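You operate a simulated robot arm through the tools that you are given. There is no shell and no other tool. Be economical: measure what you need, move in short steps, check, and stop when the job is done.

Carry out the task below with a simulated robot arm. There is one attempt and no reset: what you move stays moved.

TASK
Put two of the small silver blocks from the orange-legged workbench top on the clear glass plate.
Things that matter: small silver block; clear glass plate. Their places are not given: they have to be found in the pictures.

It is judged by the outcome, as a careful person would: the job done as asked, and still so three seconds after it is handed in. It fails if anything else is knocked over, pushed out of place, dropped, spilled or broken.

THE ROBOT
A 7-joint arm with a two-finger parallel gripper, fixed in place. Base frame: the origin is at the foot of the arm, x ahead of it, y to its left, z up; the work surface is at about z = 850. Lengths are in mm, angles in degrees, forces in N, time in s.
With the tool pointing down near the work surface it reaches from about 240 to 680 mm from the base axis. Its first joint turns from -66.0 to 66.0 degrees. Payload 2.4 kg.
Tool frame: the origin (TCP) lies between the finger pads and is the grasp point; the fingertips stand 30 mm ahead of it; z points along the fingers, y is the line along which they close. The gripper opens to 94 mm. The fingers are 28 mm wide and 10 mm thick; the gripper's body (50 by 96 mm) begins 55 mm behind the TCP.
Orientation is told as [roll, pitch, yaw] about the base's x, y, z axes, in that order, counted from this pose: with the fingers straight down and closing along the base's y, the tool's x points along the base's -x, its y along +y and its z along -z.

THE INTERFACE
- The arm moves only by the tool nudge_tool. Its argument "steps" is one flat list of numbers, 7 for each row, row after row: the shift along the base's x, y, z in mm, then the turn, a rotation vector about the base's x, y, z in degrees, then the gripper command, from -1 (fully open) to 1 (shut), values between in proportion. In form: [tx, ty, tz, rx, ry, rz, fingers, tx, ty, tz, rx, ry, rz, fingers, ...]. A call has 1 to 12 rows; each row shifts and turns the commanded pose from where the row before left it. A row lasts 0.2 s, in which the tool goes at most 50 mm and 8.6 degrees; a call with a longer step from one row to the next is refused whole, and so is a gripper value outside its range. A pose out of reach is approached as far as the arm can. The call stops where the force on the tool passes 40 N (or 10 N more than at its start, if that is more) or the arm is blocked; 0.2 s more then pass. The fingers move at their own pace (about 153 mm/s each) and stop on an object; they squeeze with about 44 N. The grip force told is the motor's: it shows also when the fingers shut on nothing. Time passes only in rows, and 0.2 s behind the last, so rows that do not move let the fingers close. It gives the time, the measured TCP pose, the force on the tool (base axes), the opening and the grip force at its end, in the units of the frame above (readings bear some noise).
- Cameras (640 x 400 px; columns grow to the right, rows downward): "scene" is fixed at [40.9, 478.7, 1439.2]; the picture's right is [-0.71, -0.71, 0.00], its down [-0.45, 0.45, -0.77] and it looks along [0.55, -0.54, -0.64] (base axes); focal length 334 px, centre (320, 200). "wrist" rides on the gripper at [-37, 0, -58] in the tool frame; the picture's right is [0.00, -1.00, 0.00], its down [0.97, 0.00, -0.24] and it looks along [0.24, 0.00, 0.97] (tool axes); focal length 218 px, centre (320, 200).
- grab_frame(camera): a new picture of that camera. No time passes.
- locate(camera, pixels): there is no depth. For up to 12 entries [column, row, z] of the newest picture of that camera ("zoom" is the newest enlarged one), the place [x, y] in the base frame at which the ray of that pixel passes the height z, good to about 2 mm. No time passes.
- enlarge(camera, box): a new picture of the part [left, top, right, bottom] of that camera's present view, enlarged. No time passes.
- hand_in(): hands the job in; it is judged then, once.

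Work in short steps. Measure before you move; look again where a grasp or a placing could have gone wrong, and mend it. You have 60 turns and 30 pictures in all, the two below and enlarged ones among them. Open the gripper and draw the arm clear of the work before you hand the job in, unless the task says otherwise; then end with one line.

The tools are called by a JSON object that holds its "name" and its "arguments". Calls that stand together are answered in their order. nudge_tool: Moves the arm, as the interface text tells. Its arguments: {"type":"object","properties":{"steps":{"type":"array","items":{"type":"number"}}},"required":["steps"]} The other tools are called the same way: grab_frame (camera) takes a picture; locate (camera, pixels) gives the place at which the rays of pixels pass given heights; enlarge (camera, box) takes an enlarged picture of a part of a camera's view; hand_in () hands the job in.

At the start:

```text
t: 0.0
position: [308.1, 75.9, 1155.9]
ee_rot: [0.0, 0.0, -0.1]
wrist_force: [-0.1, 0.1, 0.6]
opening: 94.0
gripper_force: 0.0
```

scene: 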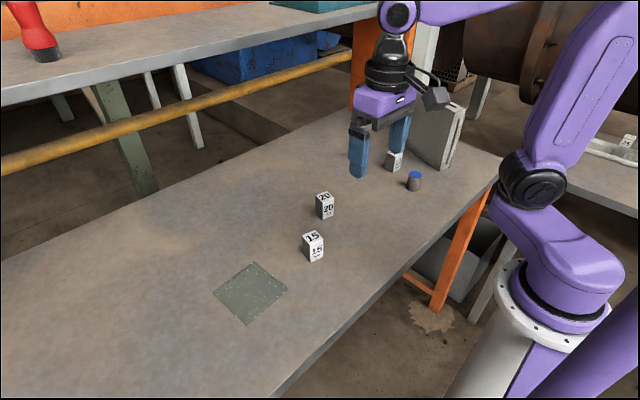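
wrist: 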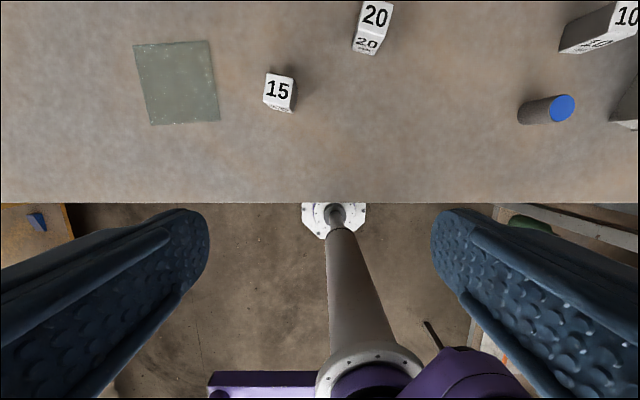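

The pictures show blocks at scene (313,246), (325,205), (395,160), and a plate at (250,293). I enlarge both and locate points.

{"name": "enlarge", "arguments": {"camera": "scene", "box": [200, 130, 460, 330]}}

{"name": "enlarge", "arguments": {"camera": "wrist", "box": [120, 0, 420, 140]}}

{"name": "locate", "arguments": {"camera": "wrist", "pixels": [[133, 46, 850], [208, 40, 850], [219, 121, 850], [152, 126, 850], [278, 90, 890], [375, 16, 890]]}}

{"name": "locate", "arguments": {"camera": "scene", "pixels": [[213, 293, 850], [254, 262, 850], [288, 290, 850], [246, 325, 850], [313, 237, 890], [325, 197, 890], [315, 262, 850], [327, 219, 850]]}}

```text
2.00 times, centred on (330, 230) of scene
```

zoom: 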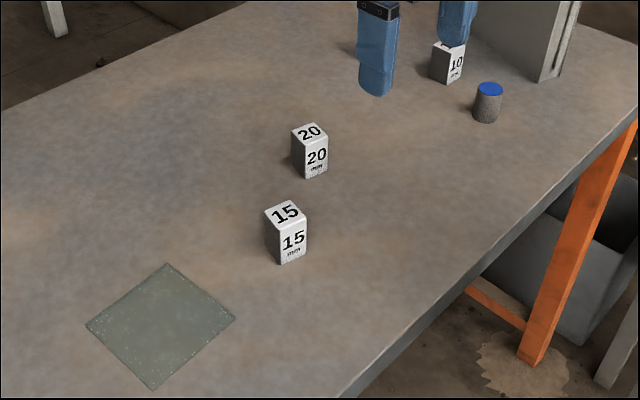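

```text
2.13 times, centred on (270, 70) of wrist
```

zoom: 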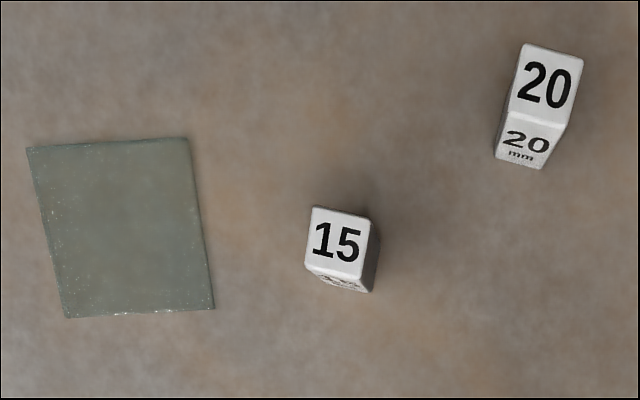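

```text
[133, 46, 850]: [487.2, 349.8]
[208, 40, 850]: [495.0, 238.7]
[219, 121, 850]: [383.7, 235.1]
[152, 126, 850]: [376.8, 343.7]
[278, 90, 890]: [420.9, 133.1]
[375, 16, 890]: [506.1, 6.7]
```

```text
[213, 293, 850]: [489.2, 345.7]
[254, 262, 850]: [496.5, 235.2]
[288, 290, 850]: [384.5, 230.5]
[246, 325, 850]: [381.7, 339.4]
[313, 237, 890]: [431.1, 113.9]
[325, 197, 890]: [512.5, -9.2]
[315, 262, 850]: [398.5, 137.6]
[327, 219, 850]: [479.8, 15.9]
```

{"name": "locate", "arguments": {"camera": "zoom", "pixels": [[312, 206, 912], [371, 217, 912], [360, 279, 912], [305, 265, 912], [526, 43, 912], [583, 58, 912], [567, 121, 912], [508, 108, 912]]}}

```text
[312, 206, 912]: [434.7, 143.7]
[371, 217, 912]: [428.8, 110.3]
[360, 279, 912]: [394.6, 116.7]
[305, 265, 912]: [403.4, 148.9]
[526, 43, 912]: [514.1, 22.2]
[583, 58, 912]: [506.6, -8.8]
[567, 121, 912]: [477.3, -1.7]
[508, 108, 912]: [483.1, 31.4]
```

Block 15 is centred near (415,130), yaw about -11°, top about 912; block 20 near (495,11), yaw about -13.5°. I move above block 15 and look.

{"name": "nudge_tool", "arguments": {"steps": [27, 13.5, -26, 0, 0, -3, -1, 27, 13.5, -26, 0, 0, -3, -1, 27, 13.5, -26, 0, 0, -3, -1, 26.3, 13.5, -26, 0, 0, -2, -1, 0, 0, 0, 0, 0, 0, -1]}}

{"name": "grab_frame", "arguments": {"camera": "wrist"}}

```text
t: 1.2
position: [413.3, 129.7, 1049.7]
ee_rot: [-0.1, 0.1, -11.0]
wrist_force: [-0.2, -0.7, -1.1]
opening: 93.9
gripper_force: 0.1
```

```text
25 pictures are left
```

wrist: 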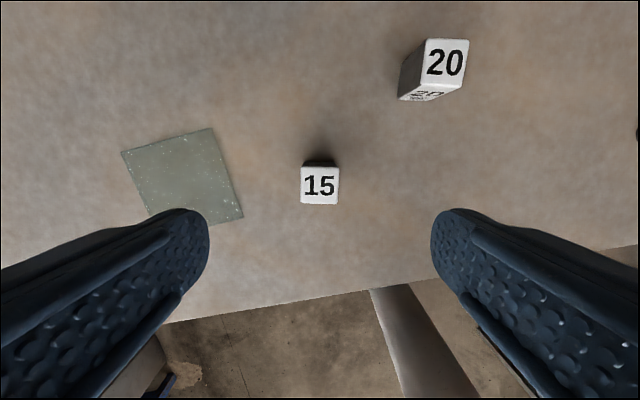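

Block 15 appears square to the gripper at (320,185). I check its centre at the top height.

{"name": "locate", "arguments": {"camera": "wrist", "pixels": [[302, 167, 912], [339, 167, 912], [339, 205, 912], [302, 205, 912], [423, 40, 912], [469, 40, 912], [462, 88, 912], [422, 85, 912]]}}

```text
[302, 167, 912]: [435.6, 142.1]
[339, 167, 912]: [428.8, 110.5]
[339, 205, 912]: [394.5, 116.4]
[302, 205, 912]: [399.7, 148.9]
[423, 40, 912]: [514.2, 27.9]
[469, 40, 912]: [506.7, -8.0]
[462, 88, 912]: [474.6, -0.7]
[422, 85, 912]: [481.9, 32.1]
```

Centre is (414.7,129.5), so I descend 160 mm to z≈890 with fingers open.

{"name": "nudge_tool", "arguments": {"steps": [1, 0, -40, 0, 0, 0, -1, 0, 0, -40, 0, 0, 0, -1, 0, 0, -40, 0, 0, 0, -1, 0, 0, -25, 0, 0, 0, -1, 0, 0, -15, 0, 0, 0, -1, 0, 0, 0, 0, 0, 0, -1]}}

{"name": "grab_frame", "arguments": {"camera": "scene"}}

```text
t: 2.6
position: [417.2, 129.7, 889.7]
ee_rot: [0.0, 0.0, -11.0]
wrist_force: [-1.0, -0.1, -0.2]
opening: 93.9
gripper_force: 0.0
```

```text
24 pictures are left
```

scene: 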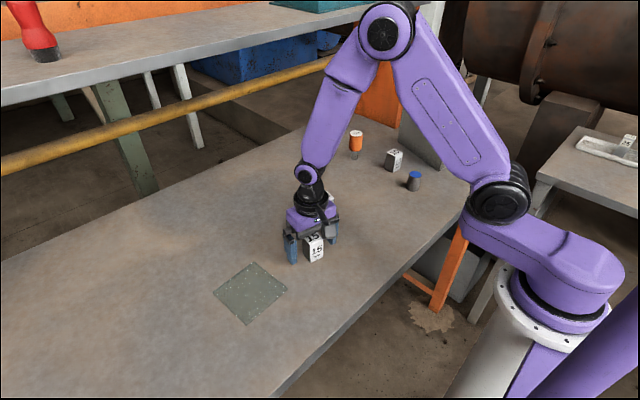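

Fingers straddle the block cleanly; close and lift.

{"name": "nudge_tool", "arguments": {"steps": [0, 0, 0, 0, 0, 0, 1, 0, 0, 0, 0, 0, 0, 1, 0, 0, 0, 0, 0, 0, 1, 0, 0, 20, 0, 0, 0, 1, 0, 0, 40, 0, 0, 0, 1, 0, 0, 0, 0, 0, 0, 1]}}

```text
t: 4.0
position: [415.3, 128.5, 952.1]
ee_rot: [0.0, -0.1, -11.0]
wrist_force: [-1.0, 0.4, -2.8]
opening: 39.9
gripper_force: 44.5
```

Gripped (opening 39.9). Carry to the near half of the plate, target (410,289.5), turning to yaw +3.

{"name": "nudge_tool", "arguments": {"steps": [0, 30, 10, 0, 0, 3, 1, -1, 40, 0, 0, 0, 4, 1, -2, 40, 0, 0, 0, 4, 1, -2, 40, 0, 0, 0, 3, 1, 0, 11, 0, 0, 0, 0, 1, 0, 0, 0, 0, 0, 0, 1]}}

{"name": "grab_frame", "arguments": {"camera": "wrist"}}

{"name": "enlarge", "arguments": {"camera": "scene", "box": [170, 180, 350, 340]}}

```text
t: 5.4
position: [411.5, 292.5, 961.4]
ee_rot: [0.0, 0.0, 3.1]
wrist_force: [0.3, 0.6, -3.3]
opening: 40.0
gripper_force: 44.3
```

```text
23 pictures are left
```

wrist: 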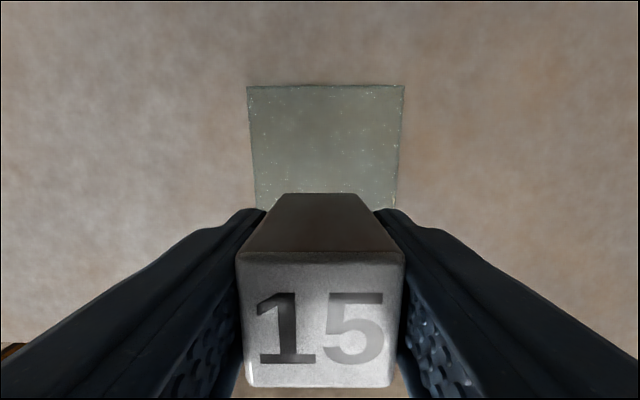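

```text
2.50 times, centred on (260, 260) of scene
```

zoom: 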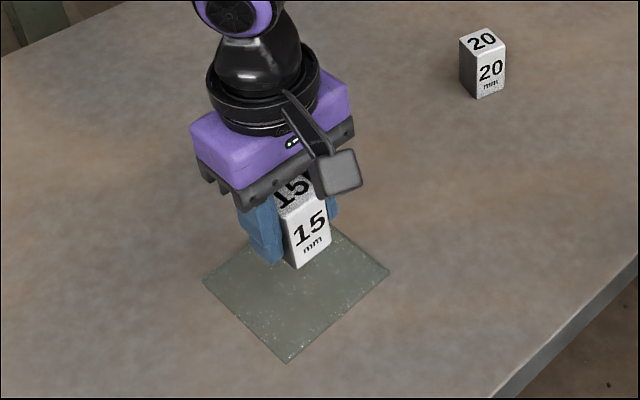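

Aligned with the plate. Lower to about 4 mm above expected contact.

{"name": "nudge_tool", "arguments": {"steps": [-1, -2, -30, 0, 0, 0, 1, 0, 0, -22, 0, 0, 0, 1, 0, 0, -8, 0, 0, 0, 1, 0, 0, 0, 0, 0, 0, 1]}}

{"name": "enlarge", "arguments": {"camera": "scene", "box": [200, 220, 320, 340]}}

```text
t: 6.4
position: [410.9, 290.9, 901.4]
ee_rot: [0.1, 0.0, 3.0]
wrist_force: [-0.1, 0.7, -2.6]
opening: 40.0
gripper_force: 43.7
```

```text
3.33 times, centred on (260, 280) of scene
```

zoom: 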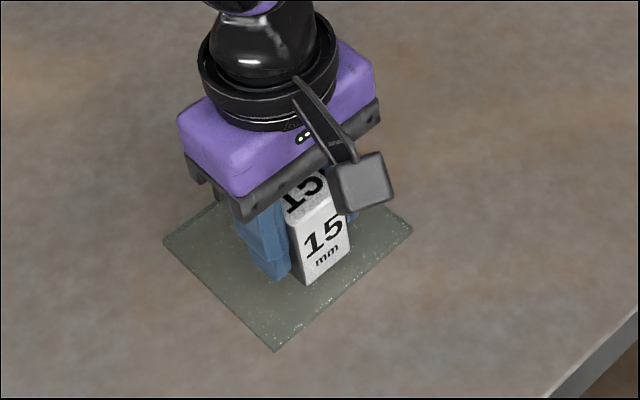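

Force is near zero, still hovering. Lower in 1.5–2 mm steps until contact.

{"name": "nudge_tool", "arguments": {"steps": [0, 0, -2, 0, 0, 0, 1, 0, 0, -2, 0, 0, 0, 1, 0, 0, 0, 0, 0, 0, 1]}}

{"name": "nudge_tool", "arguments": {"steps": [0, 0, -2, 0, 0, 0, 1, 0, 0, 0, 0, 0, 0, 1]}}

```text
t: 7.2
position: [409.7, 289.9, 897.4]
ee_rot: [0.0, -0.1, 2.9]
wrist_force: [0.1, 0.6, -3.6]
opening: 39.9
gripper_force: 44.0
```

```text
t: 7.8
position: [411.0, 289.2, 895.8]
ee_rot: [-0.1, 0.0, 3.0]
wrist_force: [-0.9, -0.7, -2.3]
opening: 39.9
gripper_force: 44.0
```

{"name": "nudge_tool", "arguments": {"steps": [0, 0, -1.5, 0, 0, 0, 1, 0, 0, 0, 0, 0, 0, 1]}}

```text
t: 8.4
position: [411.7, 289.3, 896.2]
ee_rot: [0.1, -0.1, 2.9]
wrist_force: [-2.6, -2.6, 20.6]
opening: 40.3
gripper_force: 44.1
```

Contact felt (20 N). Ease up 1 mm, release, then rise.

{"name": "nudge_tool", "arguments": {"steps": [0, 0, 1, 0, 0, 0, 1, 0, 0, 0, 0, 0, 0, -0.5, 0, 0, 0, 0, 0, 0, -1, 0, 0, 20, 0, 0, 0, -1, 0, 0, 40, 0, 0, 0, -1, 0, 0, 40, 0, 0, 0, -1, 0, 0, 0, 0, 0, 0, -1]}}

{"name": "grab_frame", "arguments": {"camera": "wrist"}}

{"name": "enlarge", "arguments": {"camera": "scene", "box": [200, 220, 320, 340]}}

```text
t: 10.0
position: [411.4, 289.9, 994.8]
ee_rot: [0.0, 0.0, 3.0]
wrist_force: [-0.2, -0.2, 0.3]
opening: 94.2
gripper_force: 0.1
```

```text
20 pictures are left
```

wrist: 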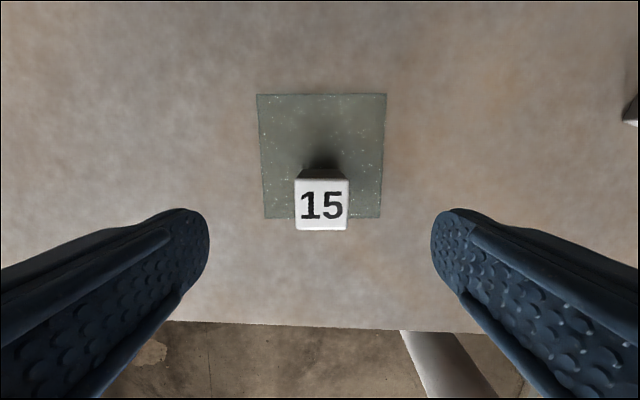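

```text
3.33 times, centred on (260, 280) of scene
```

zoom: 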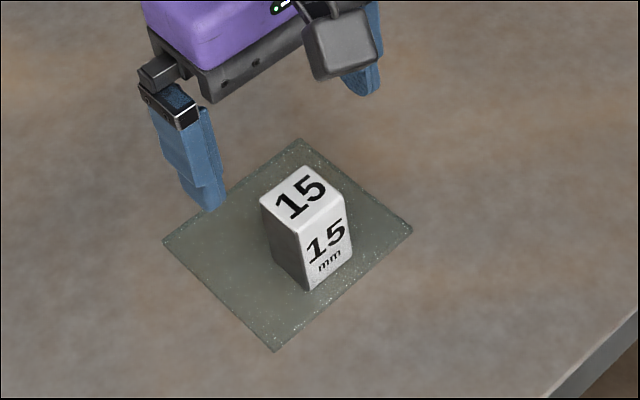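

Block 15 stands well on the plate. Now go above block 20 at (495,12), yaw -12.5.

{"name": "nudge_tool", "arguments": {"steps": [12, -38, 20, 0, 0, 0, -1, 12, -40, 10, 0, 0, -3, -1, 12, -40, 0, 0, 0, -3, -1, 12, -40, 0, 0, 0, -3, -1, 12, -40, 0, 0, 0, -3, -1, 12, -40, 0, 0, 0, -3.5, -1, 11, -40, 0, 0, 0, 0, -1, 0, 0, 0, 0, 0, 0, -1, 0, 0, 0, 0, 0, 0, -1]}}

{"name": "grab_frame", "arguments": {"camera": "wrist"}}

```text
t: 12.0
position: [492.4, 11.2, 1022.4]
ee_rot: [0.0, 0.0, -12.5]
wrist_force: [0.8, 0.0, -0.4]
opening: 93.9
gripper_force: 0.1
```

```text
18 pictures are left
```

wrist: 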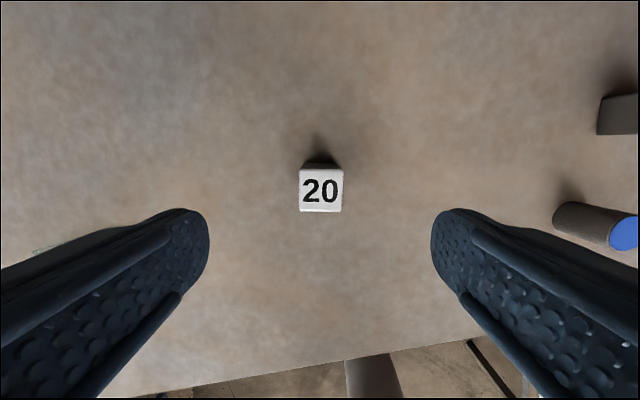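

Square and centred at (321,190). Descend to z≈890, close, lift.

{"name": "nudge_tool", "arguments": {"steps": [1.5, 0, -40, 0, 0, 0, -1, 0, 0, -40, 0, 0, 0, -1, 0, 0, -35, 0, 0, 0, -1, 0, 0, -17, 0, 0, 0, -1, 0, 0, 0, 0, 0, 0, -1]}}

{"name": "nudge_tool", "arguments": {"steps": [0, 0, 0, 0, 0, 0, 1, 0, 0, 0, 0, 0, 0, 1, 0, 0, 0, 0, 0, 0, 1]}}

{"name": "nudge_tool", "arguments": {"steps": [0, 0, 20, 0, 0, 0, 1, 0, 0, 40, 0, 0, 0, 1, 0, 0, 40, 0, 0, 0, 1, 0, 0, 0, 0, 0, 0, 1]}}

```text
t: 13.2
position: [496.2, 10.7, 893.5]
ee_rot: [-0.1, 0.0, -12.4]
wrist_force: [0.2, -0.4, -0.6]
opening: 93.9
gripper_force: 0.1
```

```text
t: 14.0
position: [495.4, 10.5, 893.9]
ee_rot: [-0.1, 0.0, -12.5]
wrist_force: [0.5, 0.9, -0.1]
opening: 40.0
gripper_force: 43.8
```

```text
t: 15.0
position: [496.8, 11.1, 991.6]
ee_rot: [0.0, 0.0, -12.5]
wrist_force: [0.2, -0.2, -3.1]
opening: 40.1
gripper_force: 43.8
```

Held (40 mm). Carry to above the far half of the plate, target (463,293), yaw +3.

{"name": "nudge_tool", "arguments": {"steps": [0, 40, 10, 0, 0, 0, 1, -4, 40, 0, 0, 0, 3, 1, -6, 40, 0, 0, 0, 3, 1, -6, 40, 0, 0, 0, 3, 1, -6, 40, 0, 0, 0, 3, 1, -6, 40, 0, 0, 0, 3.5, 1, -5, 42, 0, 0, 0, 0, 1, 0, 0, 0, 0, 0, 0, 1, 0, 0, 0, 0, 0, 0, 1]}}

{"name": "enlarge", "arguments": {"camera": "scene", "box": [180, 180, 340, 340]}}

```text
t: 17.0
position: [463.1, 293.5, 1004.5]
ee_rot: [0.1, 0.0, 3.0]
wrist_force: [0.0, -0.6, -4.0]
opening: 39.8
gripper_force: 44.5
```

```text
2.50 times, centred on (260, 260) of scene
```

zoom: 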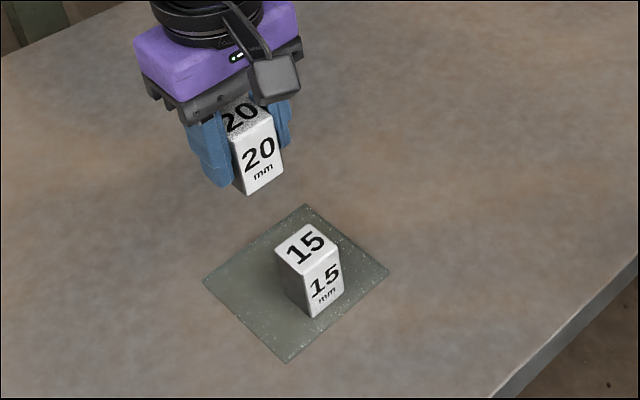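

Position good. Descend to about 3 mm above contact (expected TCP ≈ 899.5).

{"name": "nudge_tool", "arguments": {"steps": [0, 0, -35, 0, 0, 0, 1, 0, 0, -30, 0, 0, 0, 1, 0, 0, 0, 0, 0, 0, 1]}}

{"name": "enlarge", "arguments": {"camera": "scene", "box": [180, 180, 340, 340]}}

{"name": "grab_frame", "arguments": {"camera": "wrist"}}

```text
t: 17.8
position: [460.8, 292.6, 937.2]
ee_rot: [0.0, -0.1, 3.0]
wrist_force: [-0.1, -0.4, -3.8]
opening: 39.8
gripper_force: 43.9
```

```text
2.50 times, centred on (260, 260) of scene
```

zoom: 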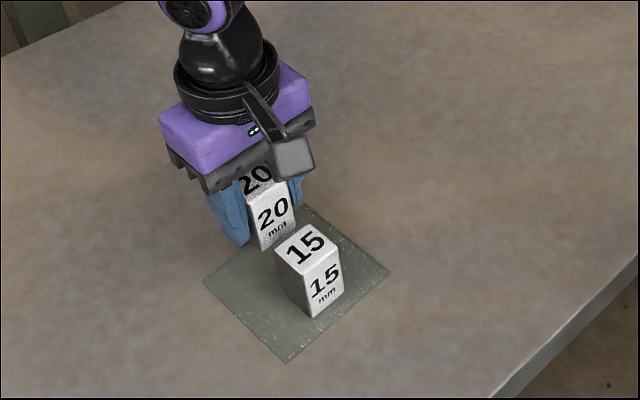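

```text
15 pictures are left
```

wrist: 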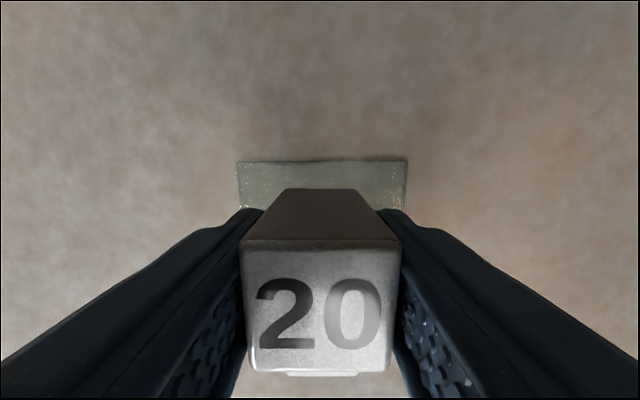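

I check the gap: block 15's top corners in the zoom (276,246),(304,223),(338,238),(308,265).

{"name": "locate", "arguments": {"camera": "zoom", "pixels": [[276, 248, 918], [304, 223, 918], [338, 240, 918], [303, 276, 918], [304, 204, 855], [203, 279, 855]]}}

```text
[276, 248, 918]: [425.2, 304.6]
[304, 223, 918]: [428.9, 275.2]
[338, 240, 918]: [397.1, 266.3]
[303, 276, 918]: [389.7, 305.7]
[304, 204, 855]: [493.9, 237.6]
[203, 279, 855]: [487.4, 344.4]
```

Far face of block 15 at x≈429, plate far edge ≈490; x≈462 leaves margins. Lower.

{"name": "nudge_tool", "arguments": {"steps": [1, 0, -20, 0, 0, 0, 1, 0, 0, -13, 0, 0, 0, 1, 0, 0, 0, 0, 0, 0, 1]}}

{"name": "nudge_tool", "arguments": {"steps": [0, 0, -2, 0, 0, 0, 1, 0, 0, 0, 0, 0, 0, 1]}}

{"name": "nudge_tool", "arguments": {"steps": [0, 0, -1.5, 0, 0, 0, 1, 0, 0, 0, 0, 0, 0, 1]}}

```text
t: 18.6
position: [464.0, 293.3, 905.1]
ee_rot: [0.0, 0.1, 3.0]
wrist_force: [-1.0, -0.4, -3.2]
opening: 40.2
gripper_force: 44.4
```

```text
t: 19.2
position: [463.0, 293.0, 903.4]
ee_rot: [0.0, 0.0, 3.0]
wrist_force: [0.1, 0.6, -2.6]
opening: 40.1
gripper_force: 44.2
```

```text
t: 19.8
position: [463.4, 293.3, 900.8]
ee_rot: [0.0, -0.1, 3.0]
wrist_force: [-0.2, 0.1, -2.7]
opening: 40.1
gripper_force: 43.6
```

No contact yet; one more 1.5 mm step.

{"name": "nudge_tool", "arguments": {"steps": [0, 0, -1.5, 0, 0, 0, 1, 0, 0, 0, 0, 0, 0, 1]}}

```text
t: 20.4
position: [462.6, 294.2, 899.7]
ee_rot: [0.1, 0.1, 3.0]
wrist_force: [-0.4, -0.6, -2.4]
opening: 40.1
gripper_force: 44.0
```

{"name": "nudge_tool", "arguments": {"steps": [0, 0, -1, 0, 0, 0, 1, 0, 0, 0, 0, 0, 0, 1]}}

```text
t: 21.0
position: [463.8, 293.0, 898.9]
ee_rot: [-0.1, 0.0, 3.0]
wrist_force: [-0.3, 0.5, -2.9]
opening: 39.8
gripper_force: 44.0
```

{"name": "nudge_tool", "arguments": {"steps": [0, 0, -1, 0, 0, 0, 1, 0, 0, 0, 0, 0, 0, 1]}}

```text
t: 21.6
position: [463.5, 294.0, 899.1]
ee_rot: [0.0, 0.0, 3.0]
wrist_force: [-1.6, -1.2, 11.0]
opening: 40.0
gripper_force: 43.9
```

Contact (11 N). Release and rise clear.

{"name": "nudge_tool", "arguments": {"steps": [0, 0, 0.5, 0, 0, 0, 1, 0, 0, 0, 0, 0, 0, -0.5, 0, 0, 0, 0, 0, 0, -1, 0, 0, 20, 0, 0, 0, -1, 0, 0, 40, 0, 0, 0, -1, 0, 0, 45, 0, 0, 0, -1, 0, 0, 45, 0, 0, 0, -1, 0, -45, 0, 0, 0, 0, -1, 0, -45, 0, 0, 0, 0, -1, 0, -45, 0, 0, 0, 0, -1, 0, 0, 0, 0, 0, 0, -1]}}

{"name": "grab_frame", "arguments": {"camera": "scene"}}

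{"name": "enlarge", "arguments": {"camera": "scene", "box": [200, 220, 320, 340]}}

```text
t: 24.0
position: [465.8, 158.1, 1048.4]
ee_rot: [0.0, 0.0, 3.0]
wrist_force: [0.4, 0.7, 0.5]
opening: 94.2
gripper_force: 0.0
```

```text
14 pictures are left
```

scene: 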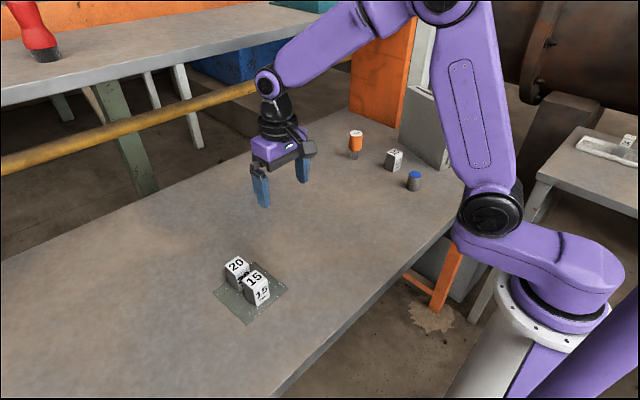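

```text
3.33 times, centred on (260, 280) of scene
```

zoom: 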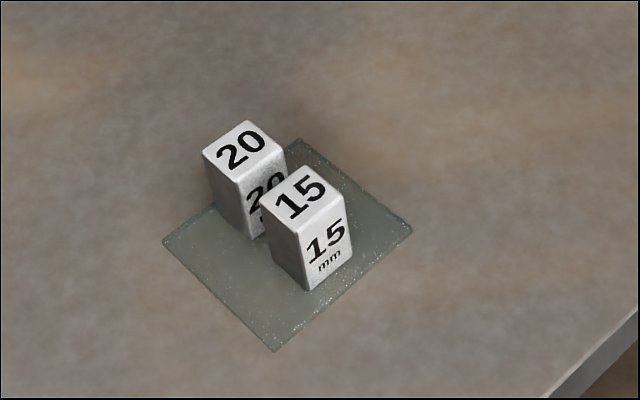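

Both blocks stand on the plate, the other objects are untouched, and the gripper is open and clear. Handing in.

{"name": "hand_in", "arguments": {}}

```text
The job is handed in.
```

Two silver blocks, the ones marked 15 and 20, now stand on the clear glass plate, and the last picture shows nothing else disturbed.
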